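You operate a simulated robot arm through the tools that you are given. There is no shell and no other tool. Be economical: measure what you need, move in short steps, check, and stop when the job is done.

You are at the controls of a simulated two-armed robot. One attempt, no reset.

JOB
Pick up the orange brush from the top of the grey cabinet with one hand, pass it to the other hand and put it on the top right shelf of the back rack.

The check looks at the end state, three seconds after you hand in, the way a careful person would. Anything else that was tipped, shoved, dropped, spilled or broken makes it a failure.

ROBOT AND FRAMES
Two 7-joint arms with two-finger grippers on one trunk, on a base that drives. Base frame: it is fixed to the floor where the robot stands at the start and does not move with it; the origin is under the middle of the robot, x ahead of it, y to its left, z up. Units: m, degrees, N and s.
The left shoulder is at the start at [0.073, 0.216, 1.143], the right one opposite. With the tool pointing down near the work surface each hand reaches from about 0.3 to 0.82 m from the robot's upright axis, wherever it stands, measured 20 degrees to its own side. Places, roughly: top right shelf of the back rack [-0.8, 1.7, 1.7]. Payload 3.18 kg a hand.
Tool frame (each hand has its own): the origin (TCP) lies between the finger pads and is the grasp point; the fingertips stand 0.03 m ahead of it; z points along the fingers, y is the line along which they close. Largest opening 0.144 m; the body of the gripper starts 0.103 m behind the TCP.
Orientation is that of the tool frame in the base frame, as a unit quaternion [w, x, y, z]. With the fingers straight down and closing along the base's y, the tool's x points along the base's -x, its y along +y and its z along -z.

CONTROLS
- The arms move only by the tool servo_tool. It takes "left_steps", "right_steps" or both (then of equal length, played together; a hand with none holds still); each is a list of rows, each an object (a shift or turn left out is 0, a gripper value left out holds the last) with "rotation": the turn, a rotation vector about the tool's x, y, z in degrees, a list of three; "delta_pos": the shift along the tool's x, y, z in mm, a list of three; "gripper": the finger opening in mm, from 0 to 144. In form: [{"rotation": [rx, ry, rz], "delta_pos": [dx, dy, dz], "gripper": gripper}, ...]. A call has 1 to 10 rows; each row is the pose to reach, as a shift and turn from the pose commanded when the call began, along the tool's axes at that moment. A row lasts 0.2 s, in which the tool goes at most 0.05 m and 8.6 degrees; a call with a longer step from one row to the next is refused whole, and so is a gripper value outside its range. Where a pose cannot be reached the arm comes as near as it can. A force on the tool above 40 N (or 10 N above the force at the start of the call, whichever is more), or a blocked arm, ends the call early, and 0.2 s more pass. The fingers move at their own pace and stop on an object; they squeeze with about 43 N. The grip force told is the motor's: it shows also when the fingers shut on nothing. Time passes only in rows, and 0.2 s behind the last, so rows that repeat a pose let the fingers close. It gives the time, the measured TCP pose, the force on the tool (base axes), the opening and the grip force at its end, in the units of the frame above (readings bear some noise), with the torque about the TCP (base axes, N m) and any sound that the robot's microphone picked up, and new pictures: "show" is both (left out), scene, wrist or none (wrist: the cameras of the hands that moved).
- Cameras (640 x 400 px; columns grow to the right, rows downward): "scene" is now at [0.1605, 0.0315, 1.3325]; the picture's right is [0.35, -0.94, 0.00], its down [-0.54, -0.21, -0.81] and it looks along [0.76, 0.29, -0.58] (base axes); focal length 293 px, centre (320, 200). "left" rides on the left gripper at [0.077, -0.016, -0.143] in its tool frame; the picture's right is [0.21, 0.98, 0.00], its down [-0.84, 0.18, -0.51] and it looks along [-0.50, 0.11, 0.86] (tool axes); focal length 218 px, centre (320, 200). "right" rides on the right gripper at [0.076, 0.016, -0.143] in its tool frame; the picture's right is [-0.21, 0.98, 0.00], its down [-0.84, -0.18, -0.51] and it looks along [-0.50, -0.11, 0.86] (tool axes); focal length 218 px, centre (320, 200). There is no depth. A picture from a camera that has moved, and an enlarged one, comes with that camera's place and axes in the base frame and with its lens.
- move_column(by): slides the trunk up (or, below 0, down) by that many m; the arms and the scene camera ride with it, the base frame stays. It gives what a move gives, with no picture.
- base_move(legs): drives the robot by 1 to 6 legs, each [ahead, left, turn to the left] in m, m and degrees, along the robot's own axes; the way and the turn of a leg run together, so that a leg with both is an arc; at most 1.5 m and 180 degrees a leg. The arms and the cameras ride along, it lands a little off, and it stops where it bumps. It gives what a move gives, and a new picture of the scene camera.
- aim_head(pan, tilt): turns the head with the scene camera to pan (to the left, within 80 degrees either way) and tilt (down, from -29 to 69), counted from straight ahead of the robot. It gives what a move gives, and a new picture of the scene camera.
- enlarge(camera, box): a new picture of the part [left, top, right, bottom] of that camera's present view, enlarged. It takes no simulated time.
- close_job(): hands the job in; it is judged then, once.

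Go step by step. Nothing tells you exact positions but the pictures and the camera data: compare them with the known pose of the tool, close in by small moves and look again before you grip or let go. The budget is 120 turns and 260 pictures, counting those below and the enlarged ones. Unless the task says otherwise, let go and move clear before handing in, and close with one line.

The tools are called after "Emit:" as name(argument=value, ...) on one line, values as JSON. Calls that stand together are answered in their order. servo_tool: Moves the arms, as the interface text tells. Its arguments: {"type":"object","properties":{"left_steps":{"type":"array"},"right_steps":{"type":"array"},"show":{"type":"string","enum":["both","scene","wrist","none"]}},"required":[]} The other tools are called the same way: move_column (by) slides the trunk up or down; base_move (legs) drives the base; aim_head (pan, tilt) turns the head that bears the scene camera; enlarge (camera, box) takes an enlarged picture of a part of a camera's view; close_job () hands the job in.

At the start:

```text
time_s: 0.0
left_tcp_pos: [0.5266, 0.3624, 1.0179]
left_orientation: [0.0, 0.0, 1.0, 0.0]
left_contact_force: [-0.5, 0.5, 0.1]
left_torque: [0.04, -0.01, 0.02]
left_width: 0.1439
left_finger_force: 0.0
right_tcp_pos: [0.4085, -0.092, 1.0147]
right_orientation: [0.0, 0.0, 1.0, 0.0]
right_contact_force: [-0.4, 0.2, -0.2]
right_torque: [-0.01, 0.01, 0.03]
right_width: 0.1439
right_finger_force: 0.1
trunk travel left (down, up): [-0.225, 0.144]
robot x, y, heading: [0.0018, 0.0009, 0.1]
head pan, tilt: [20.7, 35.4]
```

scene: 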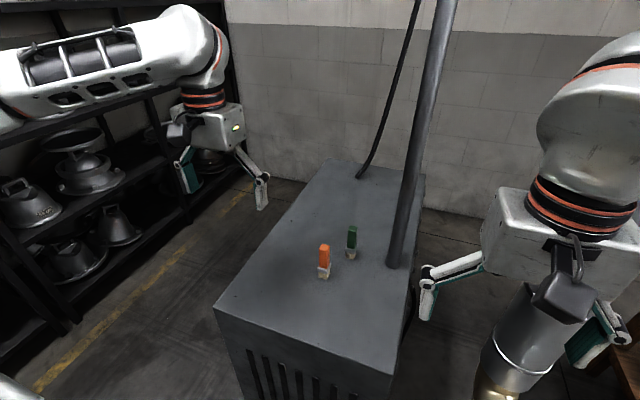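
right: 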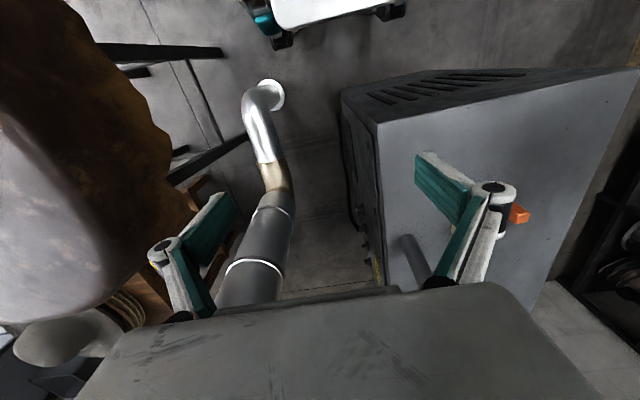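
left: 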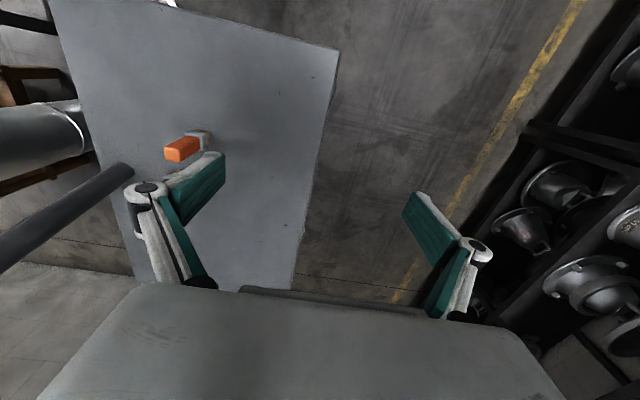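

The orange brush stands upright on the cabinet at about (0.58, 0.18), with the top surface at z≈0.80 and a green brush just beyond it. I'll take a closer look.

Emit:
enlarge(camera="scene", box=[270, 200, 420, 294])

Emit:
enlarge(camera="left", box=[130, 100, 260, 181])

Emit:
aim_head(pan=80, tilt=0)

```text
4.26 times, centred on (345, 247) of scene
camera zoom: at [0.1605, 0.0315, 1.3325], right [0.35, -0.94, 0.0], down [-0.54, -0.21, -0.81], along [0.76, 0.29, -0.58], focal length 1248 px, centre (214, 0)
```

zoom: 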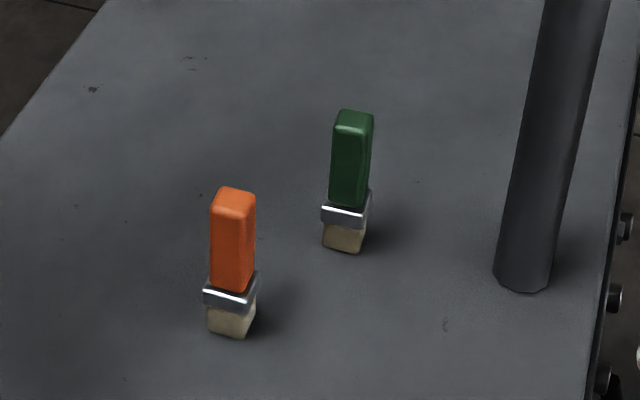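

```text
4.92 times, centred on (195, 140) of left
camera zoom: at [0.4503, 0.3452, 1.1591], right [-0.21, 0.98, 0.0], down [0.84, 0.18, 0.51], along [0.5, 0.11, -0.86], focal length 1074 px, centre (935, 493)
```

zoom: 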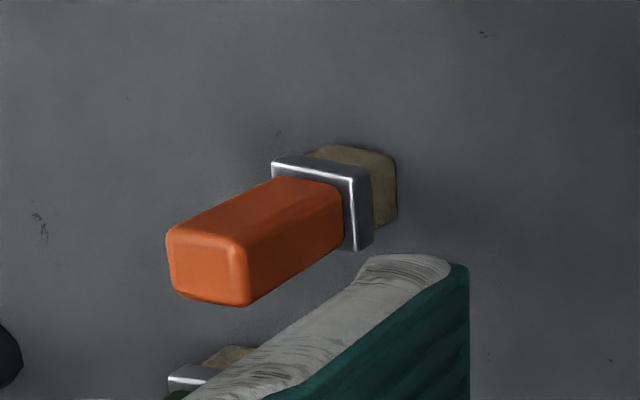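

```text
time_s: 1.3
left_tcp_pos: [0.5284, 0.3622, 1.0158]
left_orientation: [0.0, 0.0, 1.0, 0.0]
left_contact_force: [-0.1, -0.3, -0.1]
left_torque: [0.02, 0.01, 0.0]
left_width: 0.1437
left_finger_force: 0.1
right_tcp_pos: [0.4083, -0.092, 1.0134]
right_orientation: [-0.001, 0.0, 1.0, 0.0]
right_contact_force: [-0.8, 0.8, -0.1]
right_torque: [-0.01, -0.03, 0.0]
right_width: 0.144
right_finger_force: 0.1
trunk travel left (down, up): [-0.225, 0.144]
robot x, y, heading: [-0.0001, -0.0012, 0.3]
head pan, tilt: [80.0, 0.0]
camera scene: at [0.094, 0.089, 1.3892], right [0.98, -0.17, 0.0], down [0.0, 0.0, -1.0], along [0.17, 0.98, 0.0], focal length 293 px, centre (320, 200)
```

scene: 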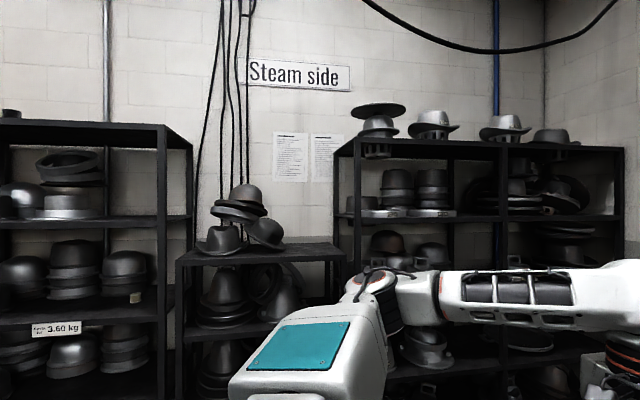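

The back rack is at the left side. The brush handle is axis-aligned, about 20 mm square, centred near (0.577, 0.184), with its top at z≈0.895. I'll move the left hand over it and check.

Emit:
aim_head(pan=15, tilt=40)

Emit:
servo_tool(left_steps=[{"delta_pos": [-12, -44, 0], "gripper": 80}, {"delta_pos": [-24, -89, 0]}, {"delta_pos": [-36, -133, 0]}, {"delta_pos": [-49, -178, 0]}, {"delta_pos": [-49, -178, 30]}, {"delta_pos": [-49, -178, 60]}, {"delta_pos": [-49, -178, 60]}])

```text
time_s: 2.6
left_tcp_pos: [0.5273, 0.3624, 1.0178]
left_orientation: [0.0, -0.001, 1.0, 0.0]
left_contact_force: [-0.7, 0.4, 0.1]
left_torque: [0.0, -0.01, 0.01]
left_width: 0.1439
left_finger_force: 0.1
right_tcp_pos: [0.4085, -0.0927, 1.0141]
right_orientation: [0.0, -0.001, 1.0, 0.0]
right_contact_force: [-0.3, 1.0, -0.2]
right_torque: [0.01, -0.02, -0.04]
right_width: 0.1441
right_finger_force: 0.0
trunk travel left (down, up): [-0.225, 0.144]
robot x, y, heading: [-0.0002, -0.0003, -0.0]
head pan, tilt: [15.0, 40.0]
camera scene: at [0.1604, 0.0225, 1.3256], right [0.26, -0.97, 0.0], down [-0.62, -0.17, -0.77], along [0.74, 0.2, -0.64], focal length 293 px, centre (320, 200)
```

scene: 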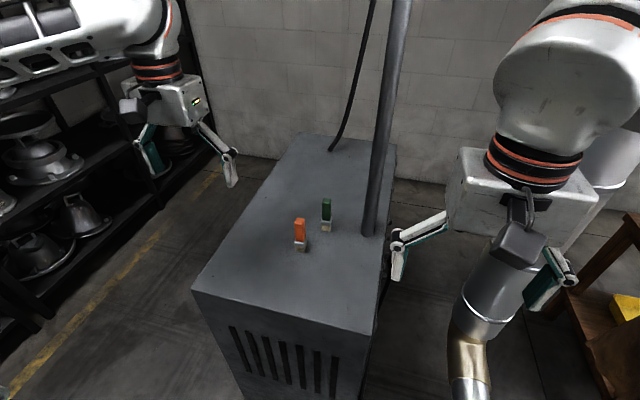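

```text
time_s: 4.2
left_tcp_pos: [0.5767, 0.1838, 0.9589]
left_orientation: [0.002, -0.001, 1.0, 0.0]
left_contact_force: [0.1, -0.4, 0.6]
left_torque: [0.01, 0.01, 0.01]
left_width: 0.0805
left_finger_force: 0.2
right_tcp_pos: [0.4087, -0.0923, 1.0159]
right_orientation: [0.0, 0.0, 1.0, 0.0]
right_contact_force: [-0.2, 0.0, 0.0]
right_torque: [-0.02, -0.02, 0.01]
right_width: 0.1437
right_finger_force: 0.0
trunk travel left (down, up): [-0.225, 0.144]
robot x, y, heading: [-0.0, -0.0005, -0.2]
head pan, tilt: [15.0, 40.0]
camera scene: at [0.1601, 0.0226, 1.3257], right [0.26, -0.97, 0.0], down [-0.62, -0.17, -0.77], along [0.74, 0.2, -0.64], focal length 293 px, centre (320, 200)
camera left: at [0.4993, 0.1657, 1.101], right [-0.21, 0.98, 0.0], down [0.84, 0.18, 0.51], along [0.5, 0.11, -0.86], focal length 218 px, centre (320, 200)
```

scene: 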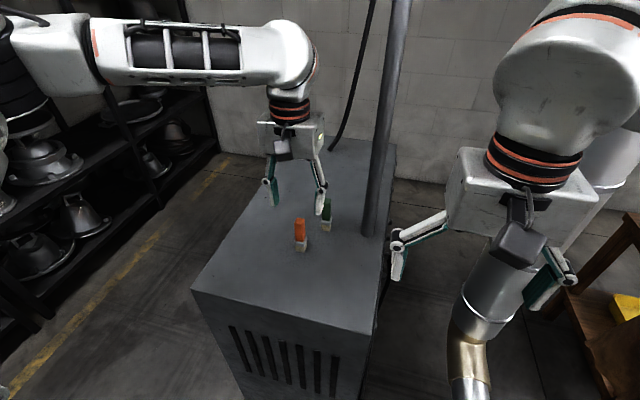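
left: 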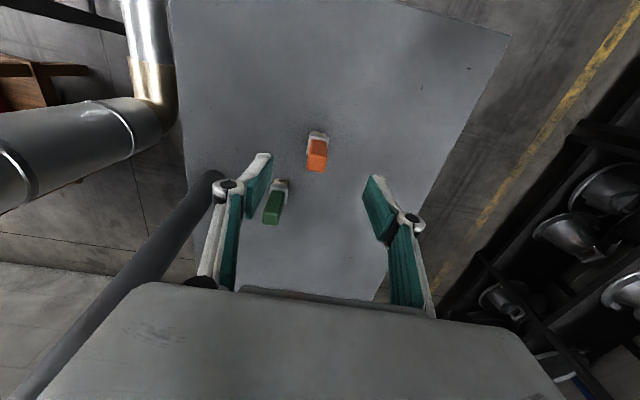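

The left hand is over the brush. I'll check the alignment in the wrist view before descending.

Emit:
enlarge(camera="left", box=[230, 110, 410, 222])

```text
3.56 times, centred on (320, 166) of left
camera zoom: at [0.4993, 0.1657, 1.101], right [-0.21, 0.98, 0.0], down [0.84, 0.18, 0.51], along [0.5, 0.11, -0.86], focal length 776 px, centre (320, 321)
```

zoom: 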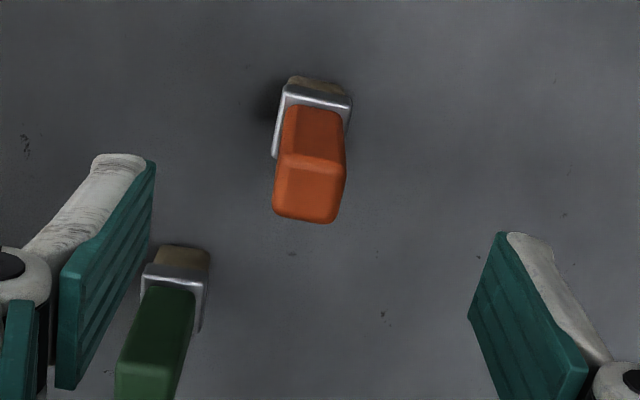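

Alignment is good to about 2 mm. I'll descend so that the fingers straddle the upper handle.

Emit:
servo_tool(left_steps=[{"delta_pos": [0, -2, 25], "gripper": 60}, {"delta_pos": [0, -2, 50]}, {"delta_pos": [0, -2, 70]}, {"delta_pos": [0, -2, 70]}])

Emit:
enlarge(camera="scene", box=[240, 160, 400, 260])

```text
time_s: 5.2
left_tcp_pos: [0.5774, 0.1814, 0.8849]
left_orientation: [0.001, 0.0, 1.0, 0.0]
left_contact_force: [0.3, -0.4, -0.8]
left_torque: [0.02, -0.01, 0.0]
left_width: 0.0599
left_finger_force: 0.1
right_tcp_pos: [0.4085, -0.0931, 1.0152]
right_orientation: [0.0, 0.0, 1.0, 0.001]
right_contact_force: [0.7, -0.5, -0.5]
right_torque: [0.01, -0.02, 0.0]
right_width: 0.1443
right_finger_force: 0.0
trunk travel left (down, up): [-0.225, 0.144]
robot x, y, heading: [0.0014, -0.0018, 0.0]
head pan, tilt: [15.0, 40.0]
camera scene: at [0.1601, 0.0223, 1.3257], right [0.26, -0.97, 0.0], down [-0.62, -0.17, -0.77], along [0.74, 0.2, -0.64], focal length 293 px, centre (320, 200)
camera left: at [0.4999, 0.1639, 1.0278], right [-0.21, 0.98, 0.0], down [0.84, 0.18, 0.51], along [0.5, 0.11, -0.86], focal length 218 px, centre (320, 200)
```

scene: 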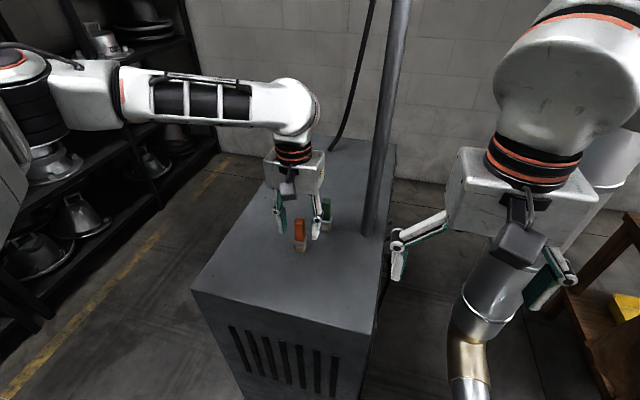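
left: 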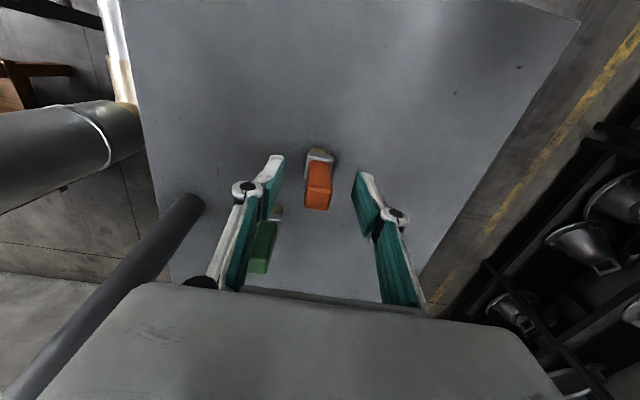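

```text
4.00 times, centred on (320, 210) of scene
camera zoom: at [0.1601, 0.0223, 1.3257], right [0.26, -0.97, 0.0], down [-0.62, -0.17, -0.77], along [0.74, 0.2, -0.64], focal length 1173 px, centre (320, 160)
```

zoom: 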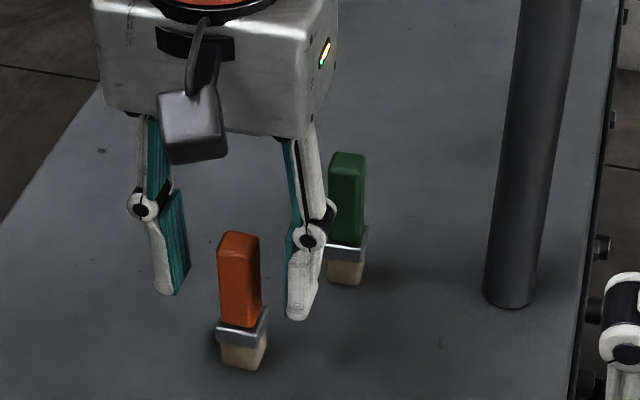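

The brush is centred between the fingers. I'll close and then lift a little.

Emit:
servo_tool(left_steps=[{"gripper": 0}, {"gripper": 0}, {"gripper": 0}, {"gripper": 0}], show="none")

Emit:
servo_tool(left_steps=[{"delta_pos": [0, 0, -10]}, {"delta_pos": [0, 0, -30]}, {"delta_pos": [0, 0, -70]}, {"delta_pos": [0, 0, -115]}, {"delta_pos": [0, 0, -115]}])

```text
time_s: 6.2
left_tcp_pos: [0.5767, 0.1815, 0.8854]
left_orientation: [0.0, 0.0, 1.0, -0.001]
left_contact_force: [0.2, -0.2, 0.3]
left_torque: [-0.03, -0.01, 0.0]
left_width: 0.0189
left_finger_force: 42.8
right_tcp_pos: [0.4093, -0.0934, 1.0146]
right_orientation: [0.001, 0.0, 1.0, 0.0]
right_contact_force: [-1.1, 0.8, -0.3]
right_torque: [-0.01, 0.01, 0.03]
right_width: 0.1439
right_finger_force: 0.0
trunk travel left (down, up): [-0.225, 0.144]
robot x, y, heading: [0.0025, -0.0016, -0.2]
head pan, tilt: [15.0, 40.0]
```

```text
time_s: 7.5
left_tcp_pos: [0.5791, 0.1821, 1.0031]
left_orientation: [0.0, -0.001, 1.0, 0.0]
left_contact_force: [0.1, 0.3, -0.8]
left_torque: [-0.02, 0.0, 0.0]
left_width: 0.019
left_finger_force: 42.8
right_tcp_pos: [0.4089, -0.0928, 1.0148]
right_orientation: [0.0, 0.001, 1.0, 0.0]
right_contact_force: [-0.3, -0.5, -0.3]
right_torque: [-0.03, 0.01, -0.01]
right_width: 0.1442
right_finger_force: 0.1
trunk travel left (down, up): [-0.225, 0.144]
robot x, y, heading: [0.0015, -0.0003, -0.0]
head pan, tilt: [15.0, 40.0]
camera scene: at [0.1611, 0.0227, 1.3253], right [0.26, -0.97, 0.0], down [-0.62, -0.17, -0.77], along [0.74, 0.2, -0.64], focal length 293 px, centre (320, 200)
camera left: at [0.5009, 0.165, 1.1453], right [-0.21, 0.98, 0.0], down [0.84, 0.18, 0.51], along [0.5, 0.11, -0.86], focal length 218 px, centre (320, 200)
```

scene: 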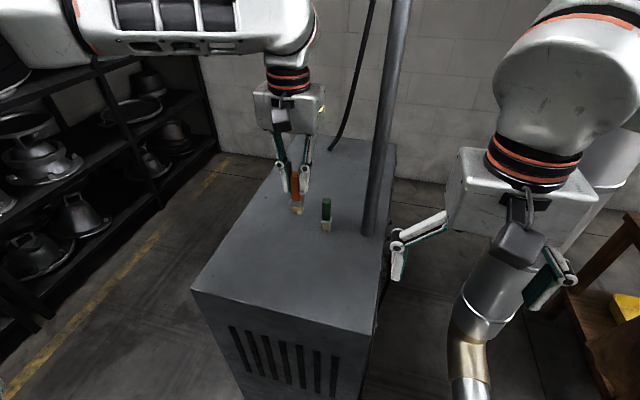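
left: 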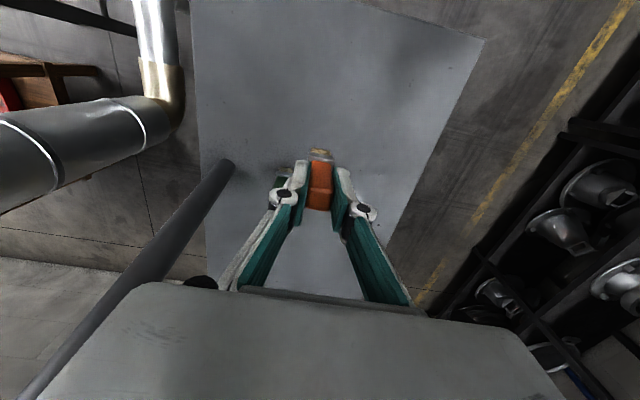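

The brush is held by the left hand, with its bottom 85 mm below the TCP. Next I raise and retract it, strafe left away from the pole, and then look at the rack.

Emit:
servo_tool(left_steps=[{"delta_pos": [25, 10, -40]}, {"delta_pos": [50, 20, -80]}, {"delta_pos": [80, 30, -110]}, {"delta_pos": [110, 40, -120]}, {"delta_pos": [110, 40, -120]}], show="none")

Emit:
aim_head(pan=60, tilt=45)

Emit:
aim_head(pan=80, tilt=40)

```text
time_s: 8.7
left_tcp_pos: [0.4666, 0.2215, 1.1211]
left_orientation: [0.0, 0.0, 1.0, 0.0]
left_contact_force: [0.7, 1.0, -0.5]
left_torque: [-0.02, -0.01, -0.01]
left_width: 0.0187
left_finger_force: 42.8
right_tcp_pos: [0.4095, -0.0929, 1.014]
right_orientation: [0.0, 0.0, 1.0, 0.0]
right_contact_force: [0.9, 1.0, -0.3]
right_torque: [-0.01, 0.01, 0.01]
right_width: 0.1439
right_finger_force: 0.1
trunk travel left (down, up): [-0.225, 0.144]
robot x, y, heading: [0.0005, 0.0008, 0.0]
head pan, tilt: [15.0, 40.0]
```

```text
time_s: 9.8
left_tcp_pos: [0.4673, 0.2212, 1.1227]
left_orientation: [0.001, 0.0, 1.0, 0.0]
left_contact_force: [-0.4, 0.0, -1.3]
left_torque: [0.03, 0.0, 0.02]
left_width: 0.0189
left_finger_force: 42.9
right_tcp_pos: [0.4094, -0.0927, 1.0149]
right_orientation: [0.001, 0.0, 1.0, 0.0]
right_contact_force: [-0.1, 0.2, -0.5]
right_torque: [0.0, 0.02, 0.02]
right_width: 0.1439
right_finger_force: 0.1
trunk travel left (down, up): [-0.225, 0.144]
robot x, y, heading: [0.001, 0.0003, 0.4]
head pan, tilt: [60.0, 45.0]
camera scene: at [0.1191, 0.0708, 1.3183], right [0.87, -0.5, 0.0], down [-0.35, -0.61, -0.71], along [0.35, 0.61, -0.71], focal length 293 px, centre (320, 200)
```

scene: 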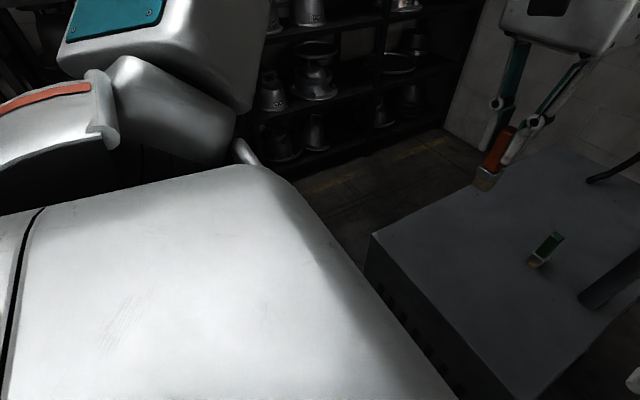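

```text
time_s: 10.6
left_tcp_pos: [0.4662, 0.2211, 1.1202]
left_orientation: [0.0, 0.0, 1.0, 0.0]
left_contact_force: [1.1, 0.0, -1.4]
left_torque: [0.01, 0.0, 0.0]
left_width: 0.019
left_finger_force: 43.1
right_tcp_pos: [0.4086, -0.0932, 1.0152]
right_orientation: [-0.001, 0.0, 1.0, 0.001]
right_contact_force: [0.5, -0.2, 0.0]
right_torque: [0.01, 0.03, -0.02]
right_width: 0.1443
right_finger_force: 0.1
trunk travel left (down, up): [-0.225, 0.144]
robot x, y, heading: [-0.0025, -0.0013, 0.0]
head pan, tilt: [80.0, 40.0]
camera scene: at [0.0932, 0.0841, 1.3256], right [0.98, -0.17, 0.0], down [-0.11, -0.63, -0.77], along [0.13, 0.75, -0.64], focal length 293 px, centre (320, 200)
```

scene: 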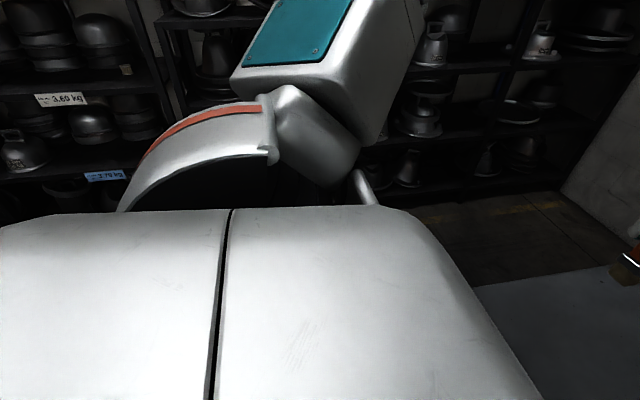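

The floor to the left is clear out to the racks at y≈1.4. I'll back off slightly, strafe left a little, then turn toward the back rack.

Emit:
base_move(legs=[[-0.12, 0.25, 0]])

Emit:
aim_head(pan=80, tilt=-5)

```text
time_s: 13.4
left_tcp_pos: [0.347, 0.4672, 1.1221]
left_orientation: [0.001, 0.002, 1.0, 0.0]
left_contact_force: [-0.2, -0.1, -0.3]
left_torque: [-0.02, 0.01, 0.01]
left_width: 0.0189
left_finger_force: 43.0
right_tcp_pos: [0.2875, 0.1534, 1.0139]
right_orientation: [-0.001, 0.004, 1.0, 0.001]
right_contact_force: [0.0, 0.5, 0.0]
right_torque: [0.0, 0.02, -0.01]
right_width: 0.144
right_finger_force: 0.0
trunk travel left (down, up): [-0.225, 0.144]
robot x, y, heading: [-0.1237, 0.2452, -0.2]
head pan, tilt: [80.0, 40.0]
camera scene: at [-0.0271, 0.3319, 1.3256], right [0.98, -0.18, 0.0], down [-0.11, -0.63, -0.77], along [0.14, 0.75, -0.64], focal length 293 px, centre (320, 200)
```

scene: 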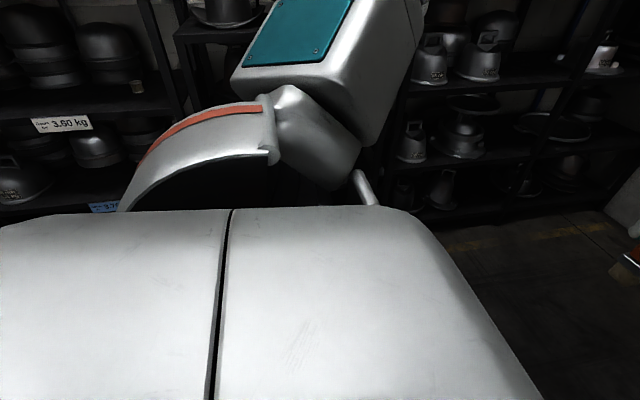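

```text
time_s: 14.5
left_tcp_pos: [0.3477, 0.4671, 1.1221]
left_orientation: [0.0, 0.002, 1.0, -0.001]
left_contact_force: [0.2, 0.5, -0.4]
left_torque: [0.02, 0.0, -0.03]
left_width: 0.0188
left_finger_force: 43.2
right_tcp_pos: [0.2883, 0.1534, 1.0155]
right_orientation: [0.0, 0.002, 1.0, 0.0]
right_contact_force: [0.1, -0.4, -0.6]
right_torque: [0.01, 0.0, 0.0]
right_width: 0.1439
right_finger_force: 0.0
trunk travel left (down, up): [-0.225, 0.144]
robot x, y, heading: [-0.1191, 0.2461, -0.3]
head pan, tilt: [80.0, -5.0]
camera scene: at [-0.0266, 0.3341, 1.397], right [0.98, -0.18, 0.0], down [0.02, 0.09, -1.0], along [0.18, 0.98, 0.09], focal length 293 px, centre (320, 200)
```

scene: 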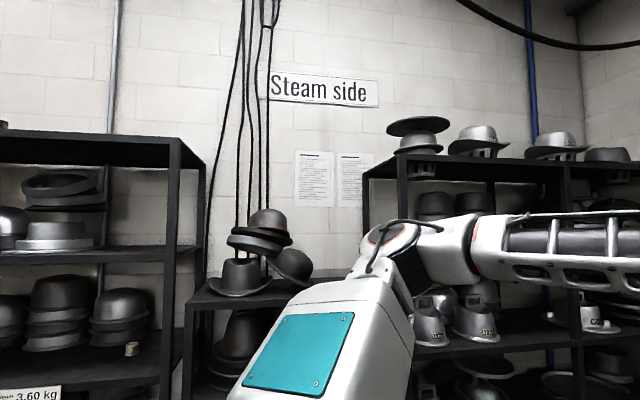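

Clear so far. I turn left by 80° in place to face the back rack.

Emit:
base_move(legs=[[0, 0, 40], [0, 0, 50]])

Emit:
aim_head(pan=15, tilt=-8)

Emit:
aim_head(pan=40, tilt=5)

```text
time_s: 19.0
left_tcp_pos: [-0.3394, 0.7164, 1.1215]
left_orientation: [0.001, -0.704, 0.71, 0.0]
left_contact_force: [-0.3, -0.3, -0.4]
left_torque: [-0.02, -0.01, 0.01]
left_width: 0.0189
left_finger_force: 42.9
right_tcp_pos: [-0.0258, 0.6563, 1.0141]
right_orientation: [0.0, -0.705, 0.709, 0.0]
right_contact_force: [-0.4, 0.1, -0.4]
right_torque: [0.03, -0.02, 0.0]
right_width: 0.1438
right_finger_force: 0.1
trunk travel left (down, up): [-0.225, 0.144]
robot x, y, heading: [-0.1213, 0.2483, 89.6]
head pan, tilt: [80.0, -5.0]
camera scene: at [-0.2047, 0.3408, 1.397], right [0.18, 0.98, 0.0], down [-0.09, 0.02, -1.0], along [-0.98, 0.18, 0.09], focal length 293 px, centre (320, 200)
```

scene: 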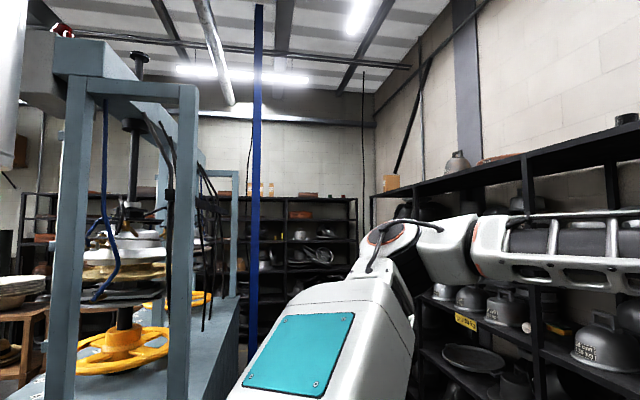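

```text
time_s: 20.4
left_tcp_pos: [-0.338, 0.7165, 1.1236]
left_orientation: [0.0, -0.705, 0.71, 0.0]
left_contact_force: [0.8, -0.2, -0.6]
left_torque: [0.0, -0.01, -0.02]
left_width: 0.0189
left_finger_force: 42.5
right_tcp_pos: [-0.0269, 0.6551, 1.0155]
right_orientation: [-0.001, -0.705, 0.709, 0.0]
right_contact_force: [0.5, 0.0, 0.3]
right_torque: [0.03, 0.03, 0.01]
right_width: 0.1441
right_finger_force: 0.1
trunk travel left (down, up): [-0.225, 0.144]
robot x, y, heading: [-0.1225, 0.2483, 89.7]
head pan, tilt: [15.0, -8.0]
camera scene: at [-0.14, 0.4079, 1.4016], right [0.97, 0.25, 0.0], down [-0.04, 0.13, -0.99], along [-0.25, 0.96, 0.14], focal length 293 px, centre (320, 200)
```

scene: 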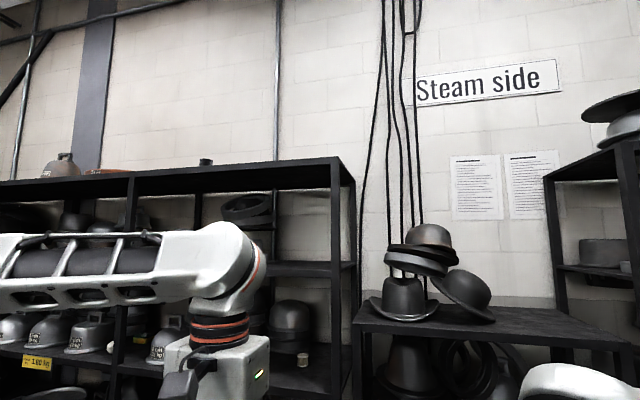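

```text
time_s: 21.3
left_tcp_pos: [-0.3385, 0.7164, 1.1228]
left_orientation: [0.0, -0.705, 0.709, 0.0]
left_contact_force: [-0.1, -0.6, 0.5]
left_torque: [0.04, 0.03, 0.02]
left_width: 0.019
left_finger_force: 43.5
right_tcp_pos: [-0.0253, 0.6551, 1.015]
right_orientation: [0.0, -0.704, 0.71, 0.0]
right_contact_force: [0.1, 0.5, -0.7]
right_torque: [-0.01, 0.04, 0.02]
right_width: 0.1441
right_finger_force: 0.0
trunk travel left (down, up): [-0.225, 0.144]
robot x, y, heading: [-0.1241, 0.2469, 89.6]
head pan, tilt: [40.0, 5.0]
camera scene: at [-0.1769, 0.3959, 1.3814], right [0.77, 0.64, 0.0], down [0.06, -0.07, -1.0], along [-0.63, 0.77, -0.09], focal length 293 px, centre (320, 200)
```

scene: 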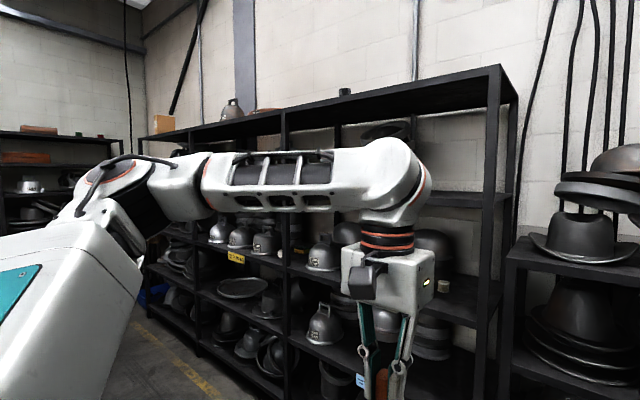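

The back rack's top board is at z≈1.70 with its front edge at y≈1.41, and the right bay spans x≈-1.25 to -0.35. I'll set up the handover now by turning the right hand to point left, camera side up, with an open gripper.

Emit:
servo_tool(right_steps=[{"rotation": [-4.33, 4.33, 4.33], "delta_pos": [-9, -8, -10], "gripper": 80}, {"rotation": [-8.66, 8.66, 8.66], "delta_pos": [-18, -16, -20]}, {"rotation": [-13, 13, 13], "delta_pos": [-27, -24, -30]}, {"rotation": [-17.3, 17.3, 17.3], "delta_pos": [-36, -32, -40]}, {"rotation": [-21.65, 21.65, 21.65], "delta_pos": [-45, -40, -50]}, {"rotation": [-26, 26, 26], "delta_pos": [-54, -47, -60]}, {"rotation": [-30.3, 30.3, 30.3], "delta_pos": [-62, -47, -65]}, {"rotation": [-34.64, 34.64, 34.64], "delta_pos": [-70, -47, -65]}, {"rotation": [-34.64, 34.64, 34.64], "delta_pos": [-70, -47, -65]}], show="none")

Emit:
aim_head(pan=-5, tilt=35)

```text
time_s: 23.3
left_tcp_pos: [-0.339, 0.716, 1.122]
left_orientation: [0.001, -0.705, 0.71, 0.001]
left_contact_force: [0.1, -0.2, -1.1]
left_torque: [0.05, 0.01, -0.01]
left_width: 0.0188
left_finger_force: 43.4
right_tcp_pos: [0.0216, 0.727, 1.0819]
right_orientation: [-0.409, -0.405, 0.818, 0.001]
right_contact_force: [0.5, 0.0, 0.3]
right_torque: [0.04, -0.02, -0.01]
right_width: 0.0803
right_finger_force: 0.0
trunk travel left (down, up): [-0.225, 0.144]
robot x, y, heading: [-0.1194, 0.2496, 89.4]
head pan, tilt: [40.0, 5.0]
```

```text
time_s: 24.4
left_tcp_pos: [-0.3378, 0.7156, 1.1221]
left_orientation: [0.0, -0.705, 0.71, 0.0]
left_contact_force: [0.1, 0.2, -0.6]
left_torque: [-0.01, -0.03, -0.01]
left_width: 0.0186
left_finger_force: 43.0
right_tcp_pos: [0.0225, 0.7257, 1.0802]
right_orientation: [-0.407, -0.405, 0.818, 0.002]
right_contact_force: [0.0, 0.2, 0.2]
right_torque: [-0.02, 0.02, -0.01]
right_width: 0.0801
right_finger_force: 0.2
trunk travel left (down, up): [-0.225, 0.144]
robot x, y, heading: [-0.1203, 0.2486, 89.7]
head pan, tilt: [-5.0, 35.0]
camera scene: at [-0.1102, 0.4127, 1.3332], right [1.0, -0.09, 0.0], down [-0.05, -0.57, -0.82], along [0.08, 0.82, -0.57], focal length 293 px, centre (320, 200)
```

scene: 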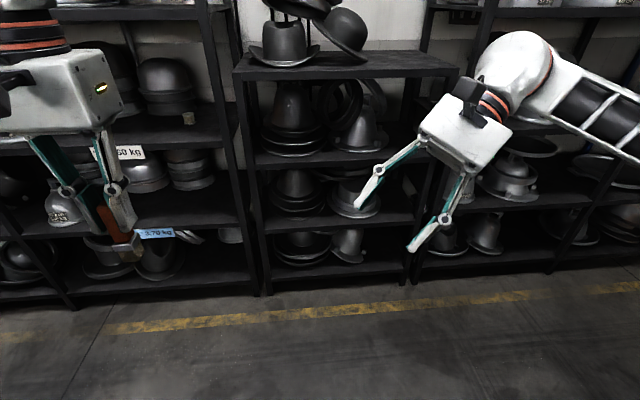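

Halfway through the turn and all is well. I'll complete the other 60°.

Emit:
servo_tool(right_steps=[{"rotation": [-4.33, 4.33, 4.33]}, {"rotation": [-8.66, 8.66, 8.66]}, {"rotation": [-13, 13, 13]}, {"rotation": [-17.3, 17.3, 17.3]}, {"rotation": [-21.65, 21.65, 21.65]}, {"rotation": [-26, 26, 26]}, {"rotation": [-30.3, 30.3, 30.3]}, {"rotation": [-34.64, 34.64, 34.64]}, {"rotation": [-34.64, 34.64, 34.64]}])

```text
time_s: 26.4
left_tcp_pos: [-0.338, 0.7166, 1.1222]
left_orientation: [0.0, -0.704, 0.71, 0.0]
left_contact_force: [-0.5, 0.5, 0.0]
left_torque: [-0.02, 0.0, 0.01]
left_width: 0.0189
left_finger_force: 42.9
right_tcp_pos: [0.0217, 0.7268, 1.0792]
right_orientation: [0.707, -0.004, -0.707, -0.003]
right_contact_force: [1.0, -0.3, 0.5]
right_torque: [0.0, 0.04, 0.01]
right_width: 0.0802
right_finger_force: 0.2
trunk travel left (down, up): [-0.225, 0.144]
robot x, y, heading: [-0.1241, 0.2462, 89.4]
head pan, tilt: [-5.0, 35.0]
camera scene: at [-0.1102, 0.4128, 1.3331], right [1.0, -0.09, 0.0], down [-0.05, -0.57, -0.82], along [0.08, 0.82, -0.57], focal length 293 px, centre (320, 200)
camera right: at [0.1648, 0.7417, 1.1559], right [0.01, 0.98, -0.21], down [0.51, -0.18, -0.84], along [-0.86, -0.1, -0.5], focal length 218 px, centre (320, 200)
```

scene: 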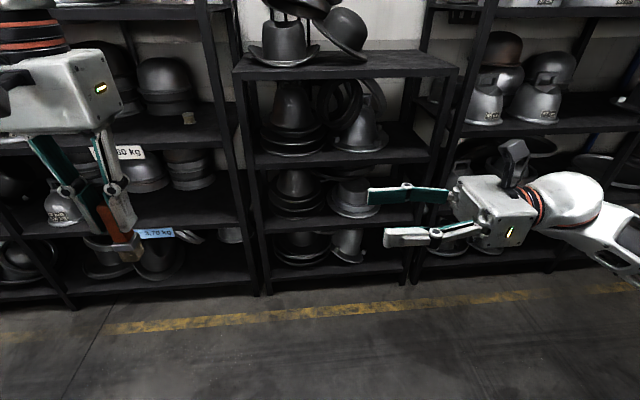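
right: 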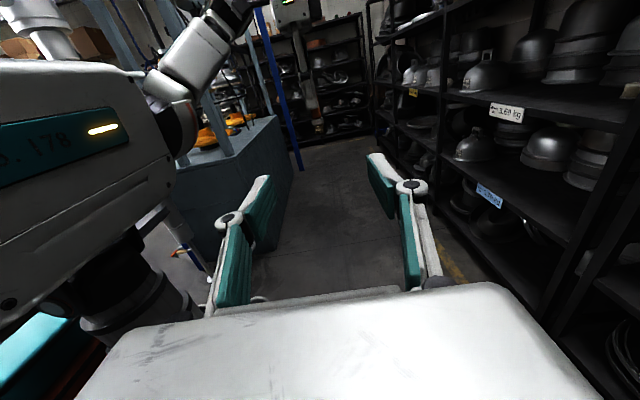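

The right hand is level, pointing left with its camera up. Now I bring the left hand with the brush in front of it, keeping about 19 cm of gap.

Emit:
servo_tool(left_steps=[{"delta_pos": [-3, -42, -4]}, {"delta_pos": [-5, -84, -8]}, {"delta_pos": [-8, -126, -12]}, {"delta_pos": [-10, -168, -13]}, {"delta_pos": [-10, -168, -13]}])

Emit:
enlarge(camera="right", box=[220, 100, 420, 225])

```text
time_s: 27.6
left_tcp_pos: [-0.1699, 0.7255, 1.1365]
left_orientation: [0.0, -0.705, 0.709, 0.0]
left_contact_force: [0.9, 0.2, -0.4]
left_torque: [0.0, -0.03, 0.03]
left_width: 0.0186
left_finger_force: 43.0
right_tcp_pos: [0.0227, 0.7276, 1.0799]
right_orientation: [0.707, -0.003, -0.707, -0.003]
right_contact_force: [-0.8, 0.1, -0.3]
right_torque: [0.01, -0.05, -0.02]
right_width: 0.0798
right_finger_force: 0.0
trunk travel left (down, up): [-0.225, 0.144]
robot x, y, heading: [-0.1181, 0.2449, 89.6]
head pan, tilt: [-5.0, 35.0]
camera scene: at [-0.1109, 0.4126, 1.3332], right [1.0, -0.09, 0.0], down [-0.05, -0.57, -0.82], along [0.08, 0.82, -0.57], focal length 293 px, centre (320, 200)
camera left: at [-0.1544, 0.6472, 1.2784], right [-0.98, -0.2, 0.0], down [-0.18, 0.84, 0.51], along [-0.1, 0.5, -0.86], focal length 218 px, centre (320, 200)
```

scene: 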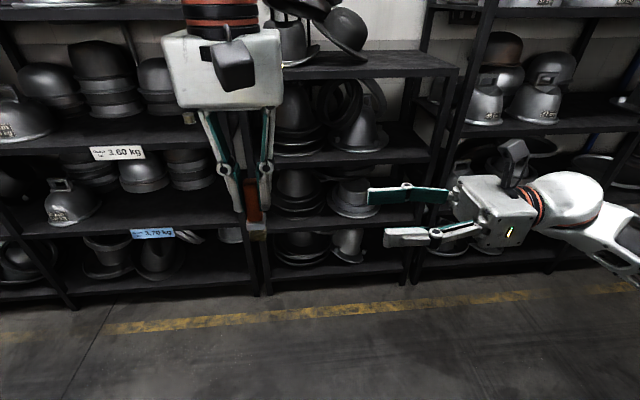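
left: 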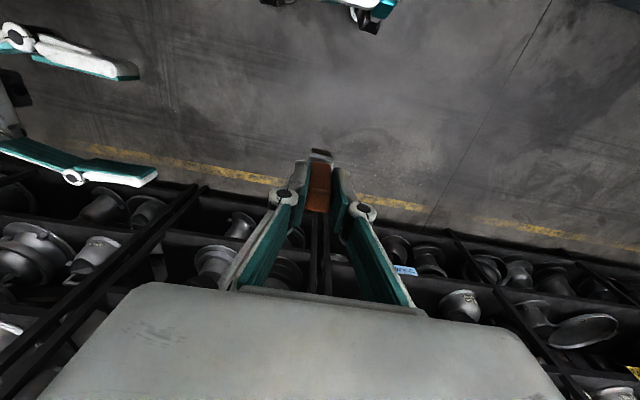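

```text
3.20 times, centred on (320, 162) of right
camera zoom: at [0.1639, 0.7416, 1.1562], right [0.01, 0.98, -0.21], down [0.51, -0.18, -0.84], along [-0.86, -0.1, -0.5], focal length 698 px, centre (320, 320)
```

zoom: 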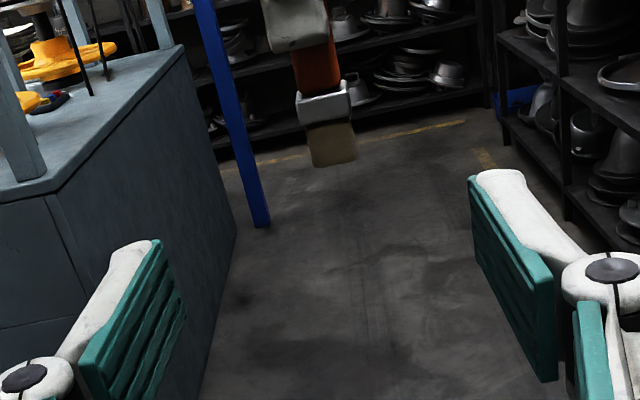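

The brush bottom is confirmed 85 mm below the left TCP, with the ferrule at 18–34 mm above the bottom. I'll advance the right hand toward the ferrule, stopping just short of it.

Emit:
servo_tool(right_steps=[{"delta_pos": [2, -2, 40], "gripper": 80}, {"delta_pos": [2, -2, 80]}, {"delta_pos": [2, -2, 120]}, {"delta_pos": [2, -2, 140]}, {"delta_pos": [2, -2, 140]}])

Emit:
enlarge(camera="right", box=[220, 100, 420, 225])

```text
time_s: 28.8
left_tcp_pos: [-0.1687, 0.7257, 1.1366]
left_orientation: [-0.001, -0.705, 0.709, 0.0]
left_contact_force: [-0.7, -0.5, 0.3]
left_torque: [0.02, 0.01, 0.0]
left_width: 0.0188
left_finger_force: 43.4
right_tcp_pos: [-0.119, 0.7241, 1.0819]
right_orientation: [-0.707, 0.002, 0.707, 0.003]
right_contact_force: [0.0, 0.0, 0.1]
right_torque: [0.02, 0.02, 0.01]
right_width: 0.0799
right_finger_force: 0.1
trunk travel left (down, up): [-0.225, 0.144]
robot x, y, heading: [-0.1201, 0.2439, 89.8]
head pan, tilt: [-5.0, 35.0]
camera scene: at [-0.11, 0.4127, 1.3331], right [1.0, -0.09, 0.0], down [-0.05, -0.57, -0.82], along [0.08, 0.82, -0.57], focal length 293 px, centre (320, 200)
camera right: at [0.0225, 0.7397, 1.1588], right [0.01, 0.98, -0.21], down [0.51, -0.18, -0.84], along [-0.86, -0.1, -0.5], focal length 218 px, centre (320, 200)
```

scene: 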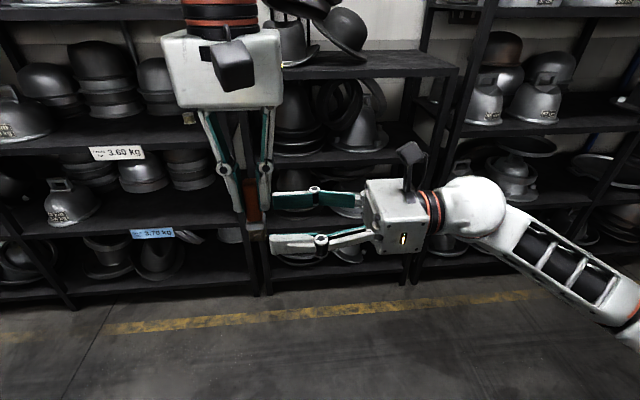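
right: 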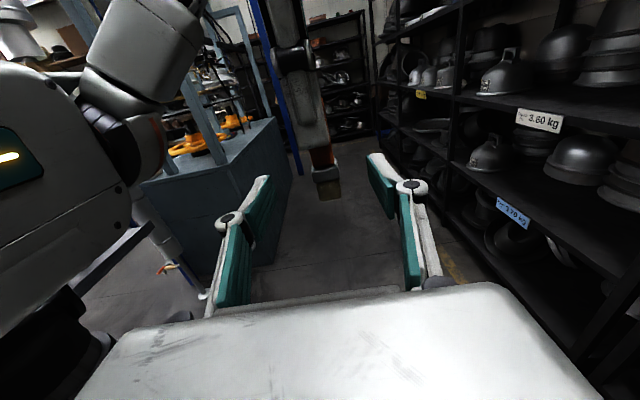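

```text
3.20 times, centred on (320, 162) of right
camera zoom: at [0.0225, 0.7397, 1.1588], right [0.01, 0.98, -0.21], down [0.51, -0.18, -0.84], along [-0.86, -0.1, -0.5], focal length 698 px, centre (320, 320)
```

zoom: 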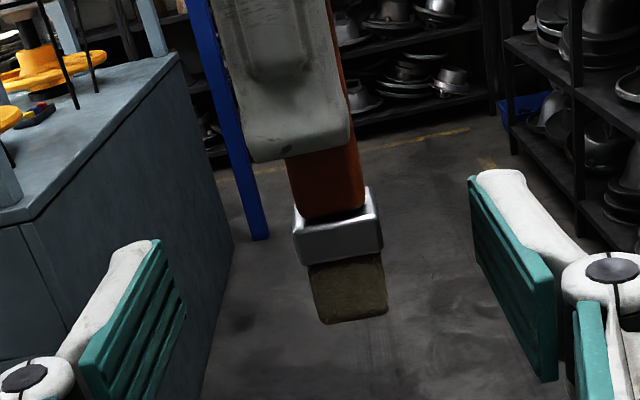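

Alignment is good. I'll advance the last 50 mm.

Emit:
servo_tool(right_steps=[{"delta_pos": [0, 1, 25]}, {"delta_pos": [0, 1, 50]}, {"delta_pos": [0, 1, 50]}])

Emit:
enlarge(camera="right", box=[220, 120, 420, 245])

Emit:
enlarge(camera="scene", box=[180, 120, 380, 245])

```text
time_s: 29.6
left_tcp_pos: [-0.1694, 0.7252, 1.1356]
left_orientation: [0.001, -0.704, 0.71, 0.0]
left_contact_force: [0.5, -0.4, 0.0]
left_torque: [0.0, 0.02, 0.03]
left_width: 0.0187
left_finger_force: 42.8
right_tcp_pos: [-0.1681, 0.7247, 1.0829]
right_orientation: [-0.707, 0.002, 0.707, 0.003]
right_contact_force: [-0.8, 0.8, 0.0]
right_torque: [-0.02, -0.03, 0.01]
right_width: 0.08
right_finger_force: 0.1
trunk travel left (down, up): [-0.225, 0.144]
robot x, y, heading: [-0.1183, 0.2482, 89.7]
head pan, tilt: [-5.0, 35.0]
camera scene: at [-0.1098, 0.4127, 1.3331], right [1.0, -0.09, 0.0], down [-0.05, -0.57, -0.82], along [0.08, 0.82, -0.57], focal length 293 px, centre (320, 200)
camera right: at [-0.0265, 0.7412, 1.1587], right [0.01, 0.98, -0.21], down [0.51, -0.18, -0.84], along [-0.86, -0.1, -0.5], focal length 218 px, centre (320, 200)
```

scene: 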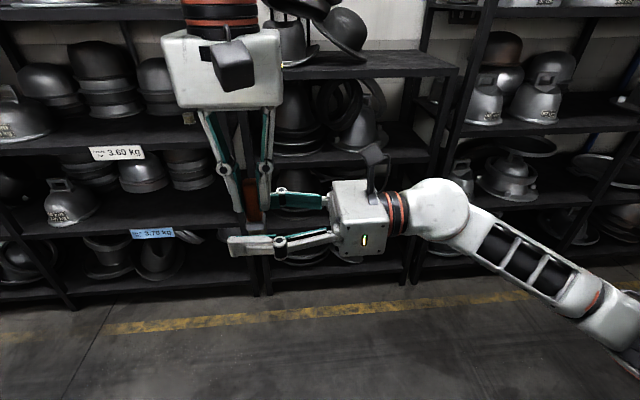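
right: 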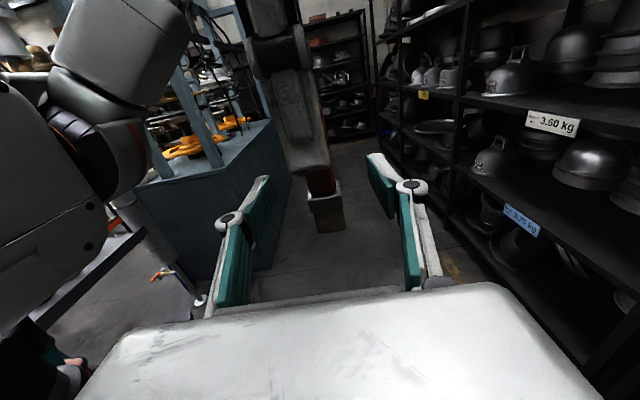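

```text
3.20 times, centred on (320, 182) of right
camera zoom: at [-0.0265, 0.7412, 1.1587], right [0.01, 0.98, -0.21], down [0.51, -0.18, -0.84], along [-0.86, -0.1, -0.5], focal length 698 px, centre (320, 256)
```

zoom: 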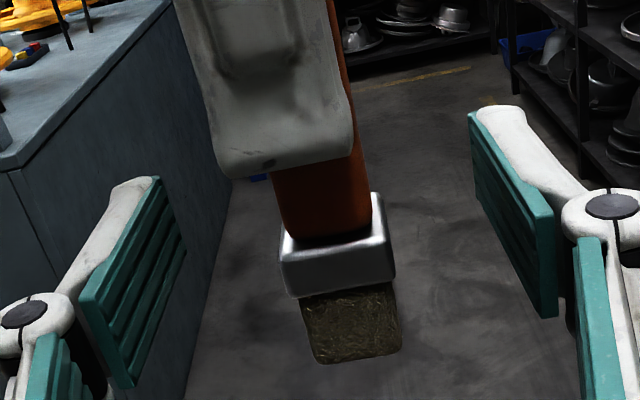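

```text
3.20 times, centred on (280, 182) of scene
camera zoom: at [-0.1098, 0.4127, 1.3331], right [1.0, -0.09, 0.0], down [-0.05, -0.57, -0.82], along [0.08, 0.82, -0.57], focal length 938 px, centre (448, 256)
```

zoom: 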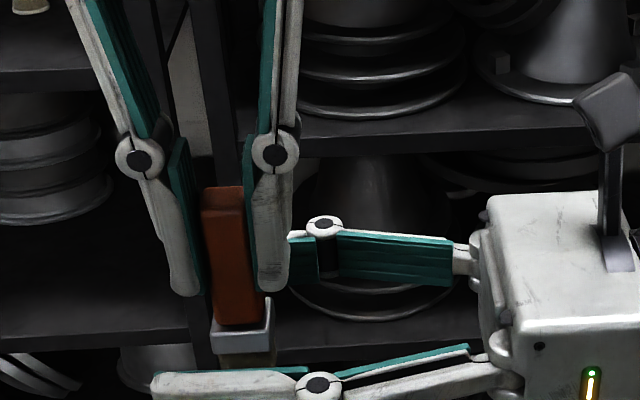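

The right fingers straddle the ferrule, below the left fingertips. Closing the right hand.

Emit:
servo_tool(right_steps=[{"gripper": 50}, {"gripper": 35}, {"gripper": 0}, {"gripper": 0}, {"gripper": 0}], show="scene")

Emit:
enlarge(camera="scene", box=[180, 120, 380, 245])

```text
time_s: 30.8
left_tcp_pos: [-0.1691, 0.7239, 1.1355]
left_orientation: [0.0, -0.705, 0.709, -0.001]
left_contact_force: [4.5, -19.3, 0.9]
left_torque: [-0.99, -0.09, 0.02]
left_width: 0.019
left_finger_force: 42.5
right_tcp_pos: [-0.1679, 0.7269, 1.0822]
right_orientation: [-0.707, 0.004, 0.707, 0.006]
right_contact_force: [-3.8, 18.6, -0.7]
right_torque: [-0.04, -0.1, -0.07]
right_width: 0.0227
right_finger_force: 43.3
trunk travel left (down, up): [-0.225, 0.144]
robot x, y, heading: [-0.1176, 0.2504, 89.6]
head pan, tilt: [-5.0, 35.0]
camera scene: at [-0.1101, 0.4127, 1.3331], right [1.0, -0.09, 0.0], down [-0.05, -0.57, -0.82], along [0.08, 0.82, -0.57], focal length 293 px, centre (320, 200)
```

scene: 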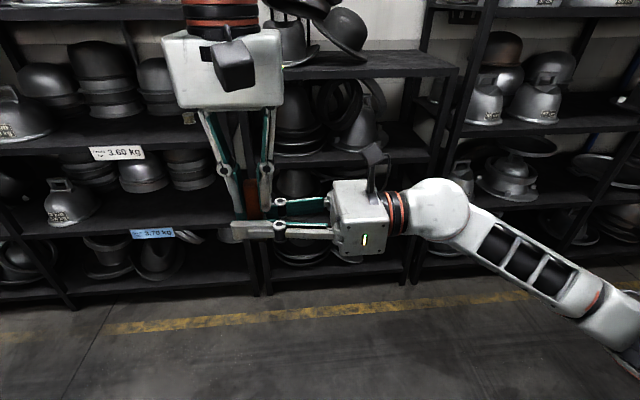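

```text
3.20 times, centred on (280, 182) of scene
camera zoom: at [-0.1101, 0.4127, 1.3331], right [1.0, -0.09, 0.0], down [-0.05, -0.57, -0.82], along [0.08, 0.82, -0.57], focal length 938 px, centre (448, 256)
```

zoom: 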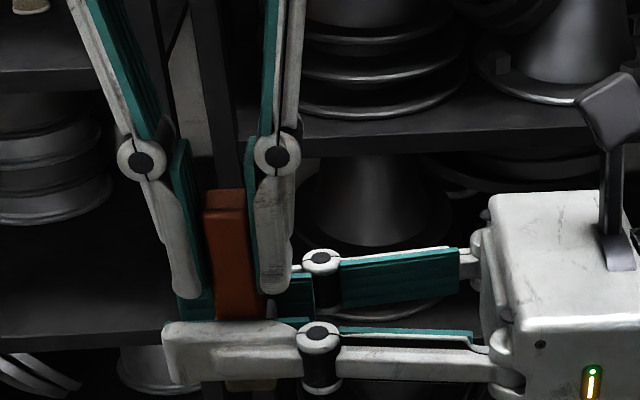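

The right hand holds the ferrule, with an 18 N side load from a ~3 mm offset. I'll shift the right hand 3 mm to relieve it, then open the left.

Emit:
servo_tool(right_steps=[{"delta_pos": [0, 1.5, 0]}, {"delta_pos": [0, 3, 0]}, {"delta_pos": [0, 3, 0]}], show="none")

```text
time_s: 31.6
left_tcp_pos: [-0.1684, 0.7233, 1.136]
left_orientation: [0.001, -0.705, 0.709, -0.001]
left_contact_force: [12.4, -12.7, -1.2]
left_torque: [-0.69, -0.41, 0.02]
left_width: 0.0187
left_finger_force: 43.1
right_tcp_pos: [-0.1689, 0.7278, 1.0818]
right_orientation: [0.707, -0.002, -0.707, -0.001]
right_contact_force: [-12.6, 11.9, 0.1]
right_torque: [-0.03, -0.31, -0.09]
right_width: 0.0229
right_finger_force: 43.1
trunk travel left (down, up): [-0.225, 0.144]
robot x, y, heading: [-0.1212, 0.2467, 89.7]
head pan, tilt: [-5.0, 35.0]
```

The load is acceptable. Opening the left hand to 60 mm.

Emit:
servo_tool(left_steps=[{"gripper": 30}, {"gripper": 60}, {"gripper": 60}])

Emit:
enlarge(camera="scene", box=[180, 120, 380, 245])

```text
time_s: 32.4
left_tcp_pos: [-0.1696, 0.7249, 1.1352]
left_orientation: [0.001, -0.705, 0.709, 0.001]
left_contact_force: [0.2, -0.1, 0.1]
left_torque: [-0.01, 0.01, -0.03]
left_width: 0.06
left_finger_force: 0.0
right_tcp_pos: [-0.1677, 0.7292, 1.0818]
right_orientation: [-0.707, 0.002, 0.707, 0.003]
right_contact_force: [0.1, -0.4, 0.2]
right_torque: [-0.01, 0.01, 0.02]
right_width: 0.0228
right_finger_force: 42.9
trunk travel left (down, up): [-0.225, 0.144]
robot x, y, heading: [-0.1217, 0.2476, 89.7]
head pan, tilt: [-5.0, 35.0]
camera scene: at [-0.1101, 0.4127, 1.3331], right [1.0, -0.09, 0.0], down [-0.05, -0.57, -0.82], along [0.08, 0.82, -0.57], focal length 293 px, centre (320, 200)
camera left: at [-0.1539, 0.6474, 1.2783], right [-0.98, -0.2, 0.0], down [-0.17, 0.84, 0.51], along [-0.1, 0.5, -0.86], focal length 218 px, centre (320, 200)
```

scene: 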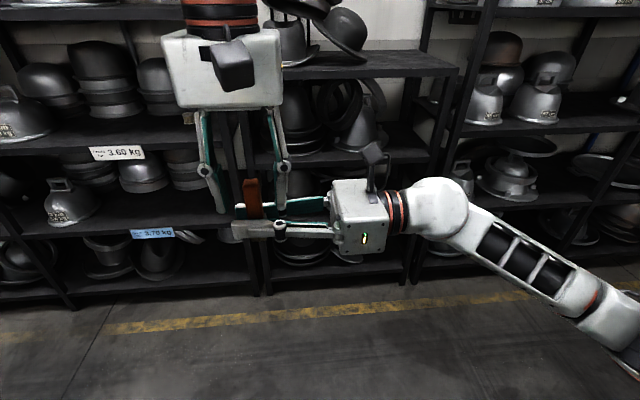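
left: 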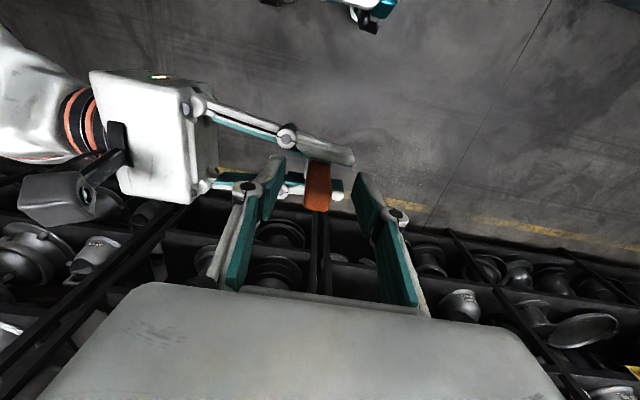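

```text
3.20 times, centred on (280, 182) of scene
camera zoom: at [-0.1101, 0.4127, 1.3331], right [1.0, -0.09, 0.0], down [-0.05, -0.57, -0.82], along [0.08, 0.82, -0.57], focal length 938 px, centre (448, 256)
```

zoom: 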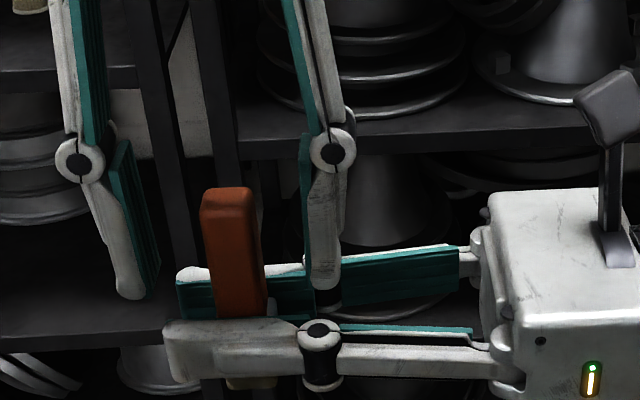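

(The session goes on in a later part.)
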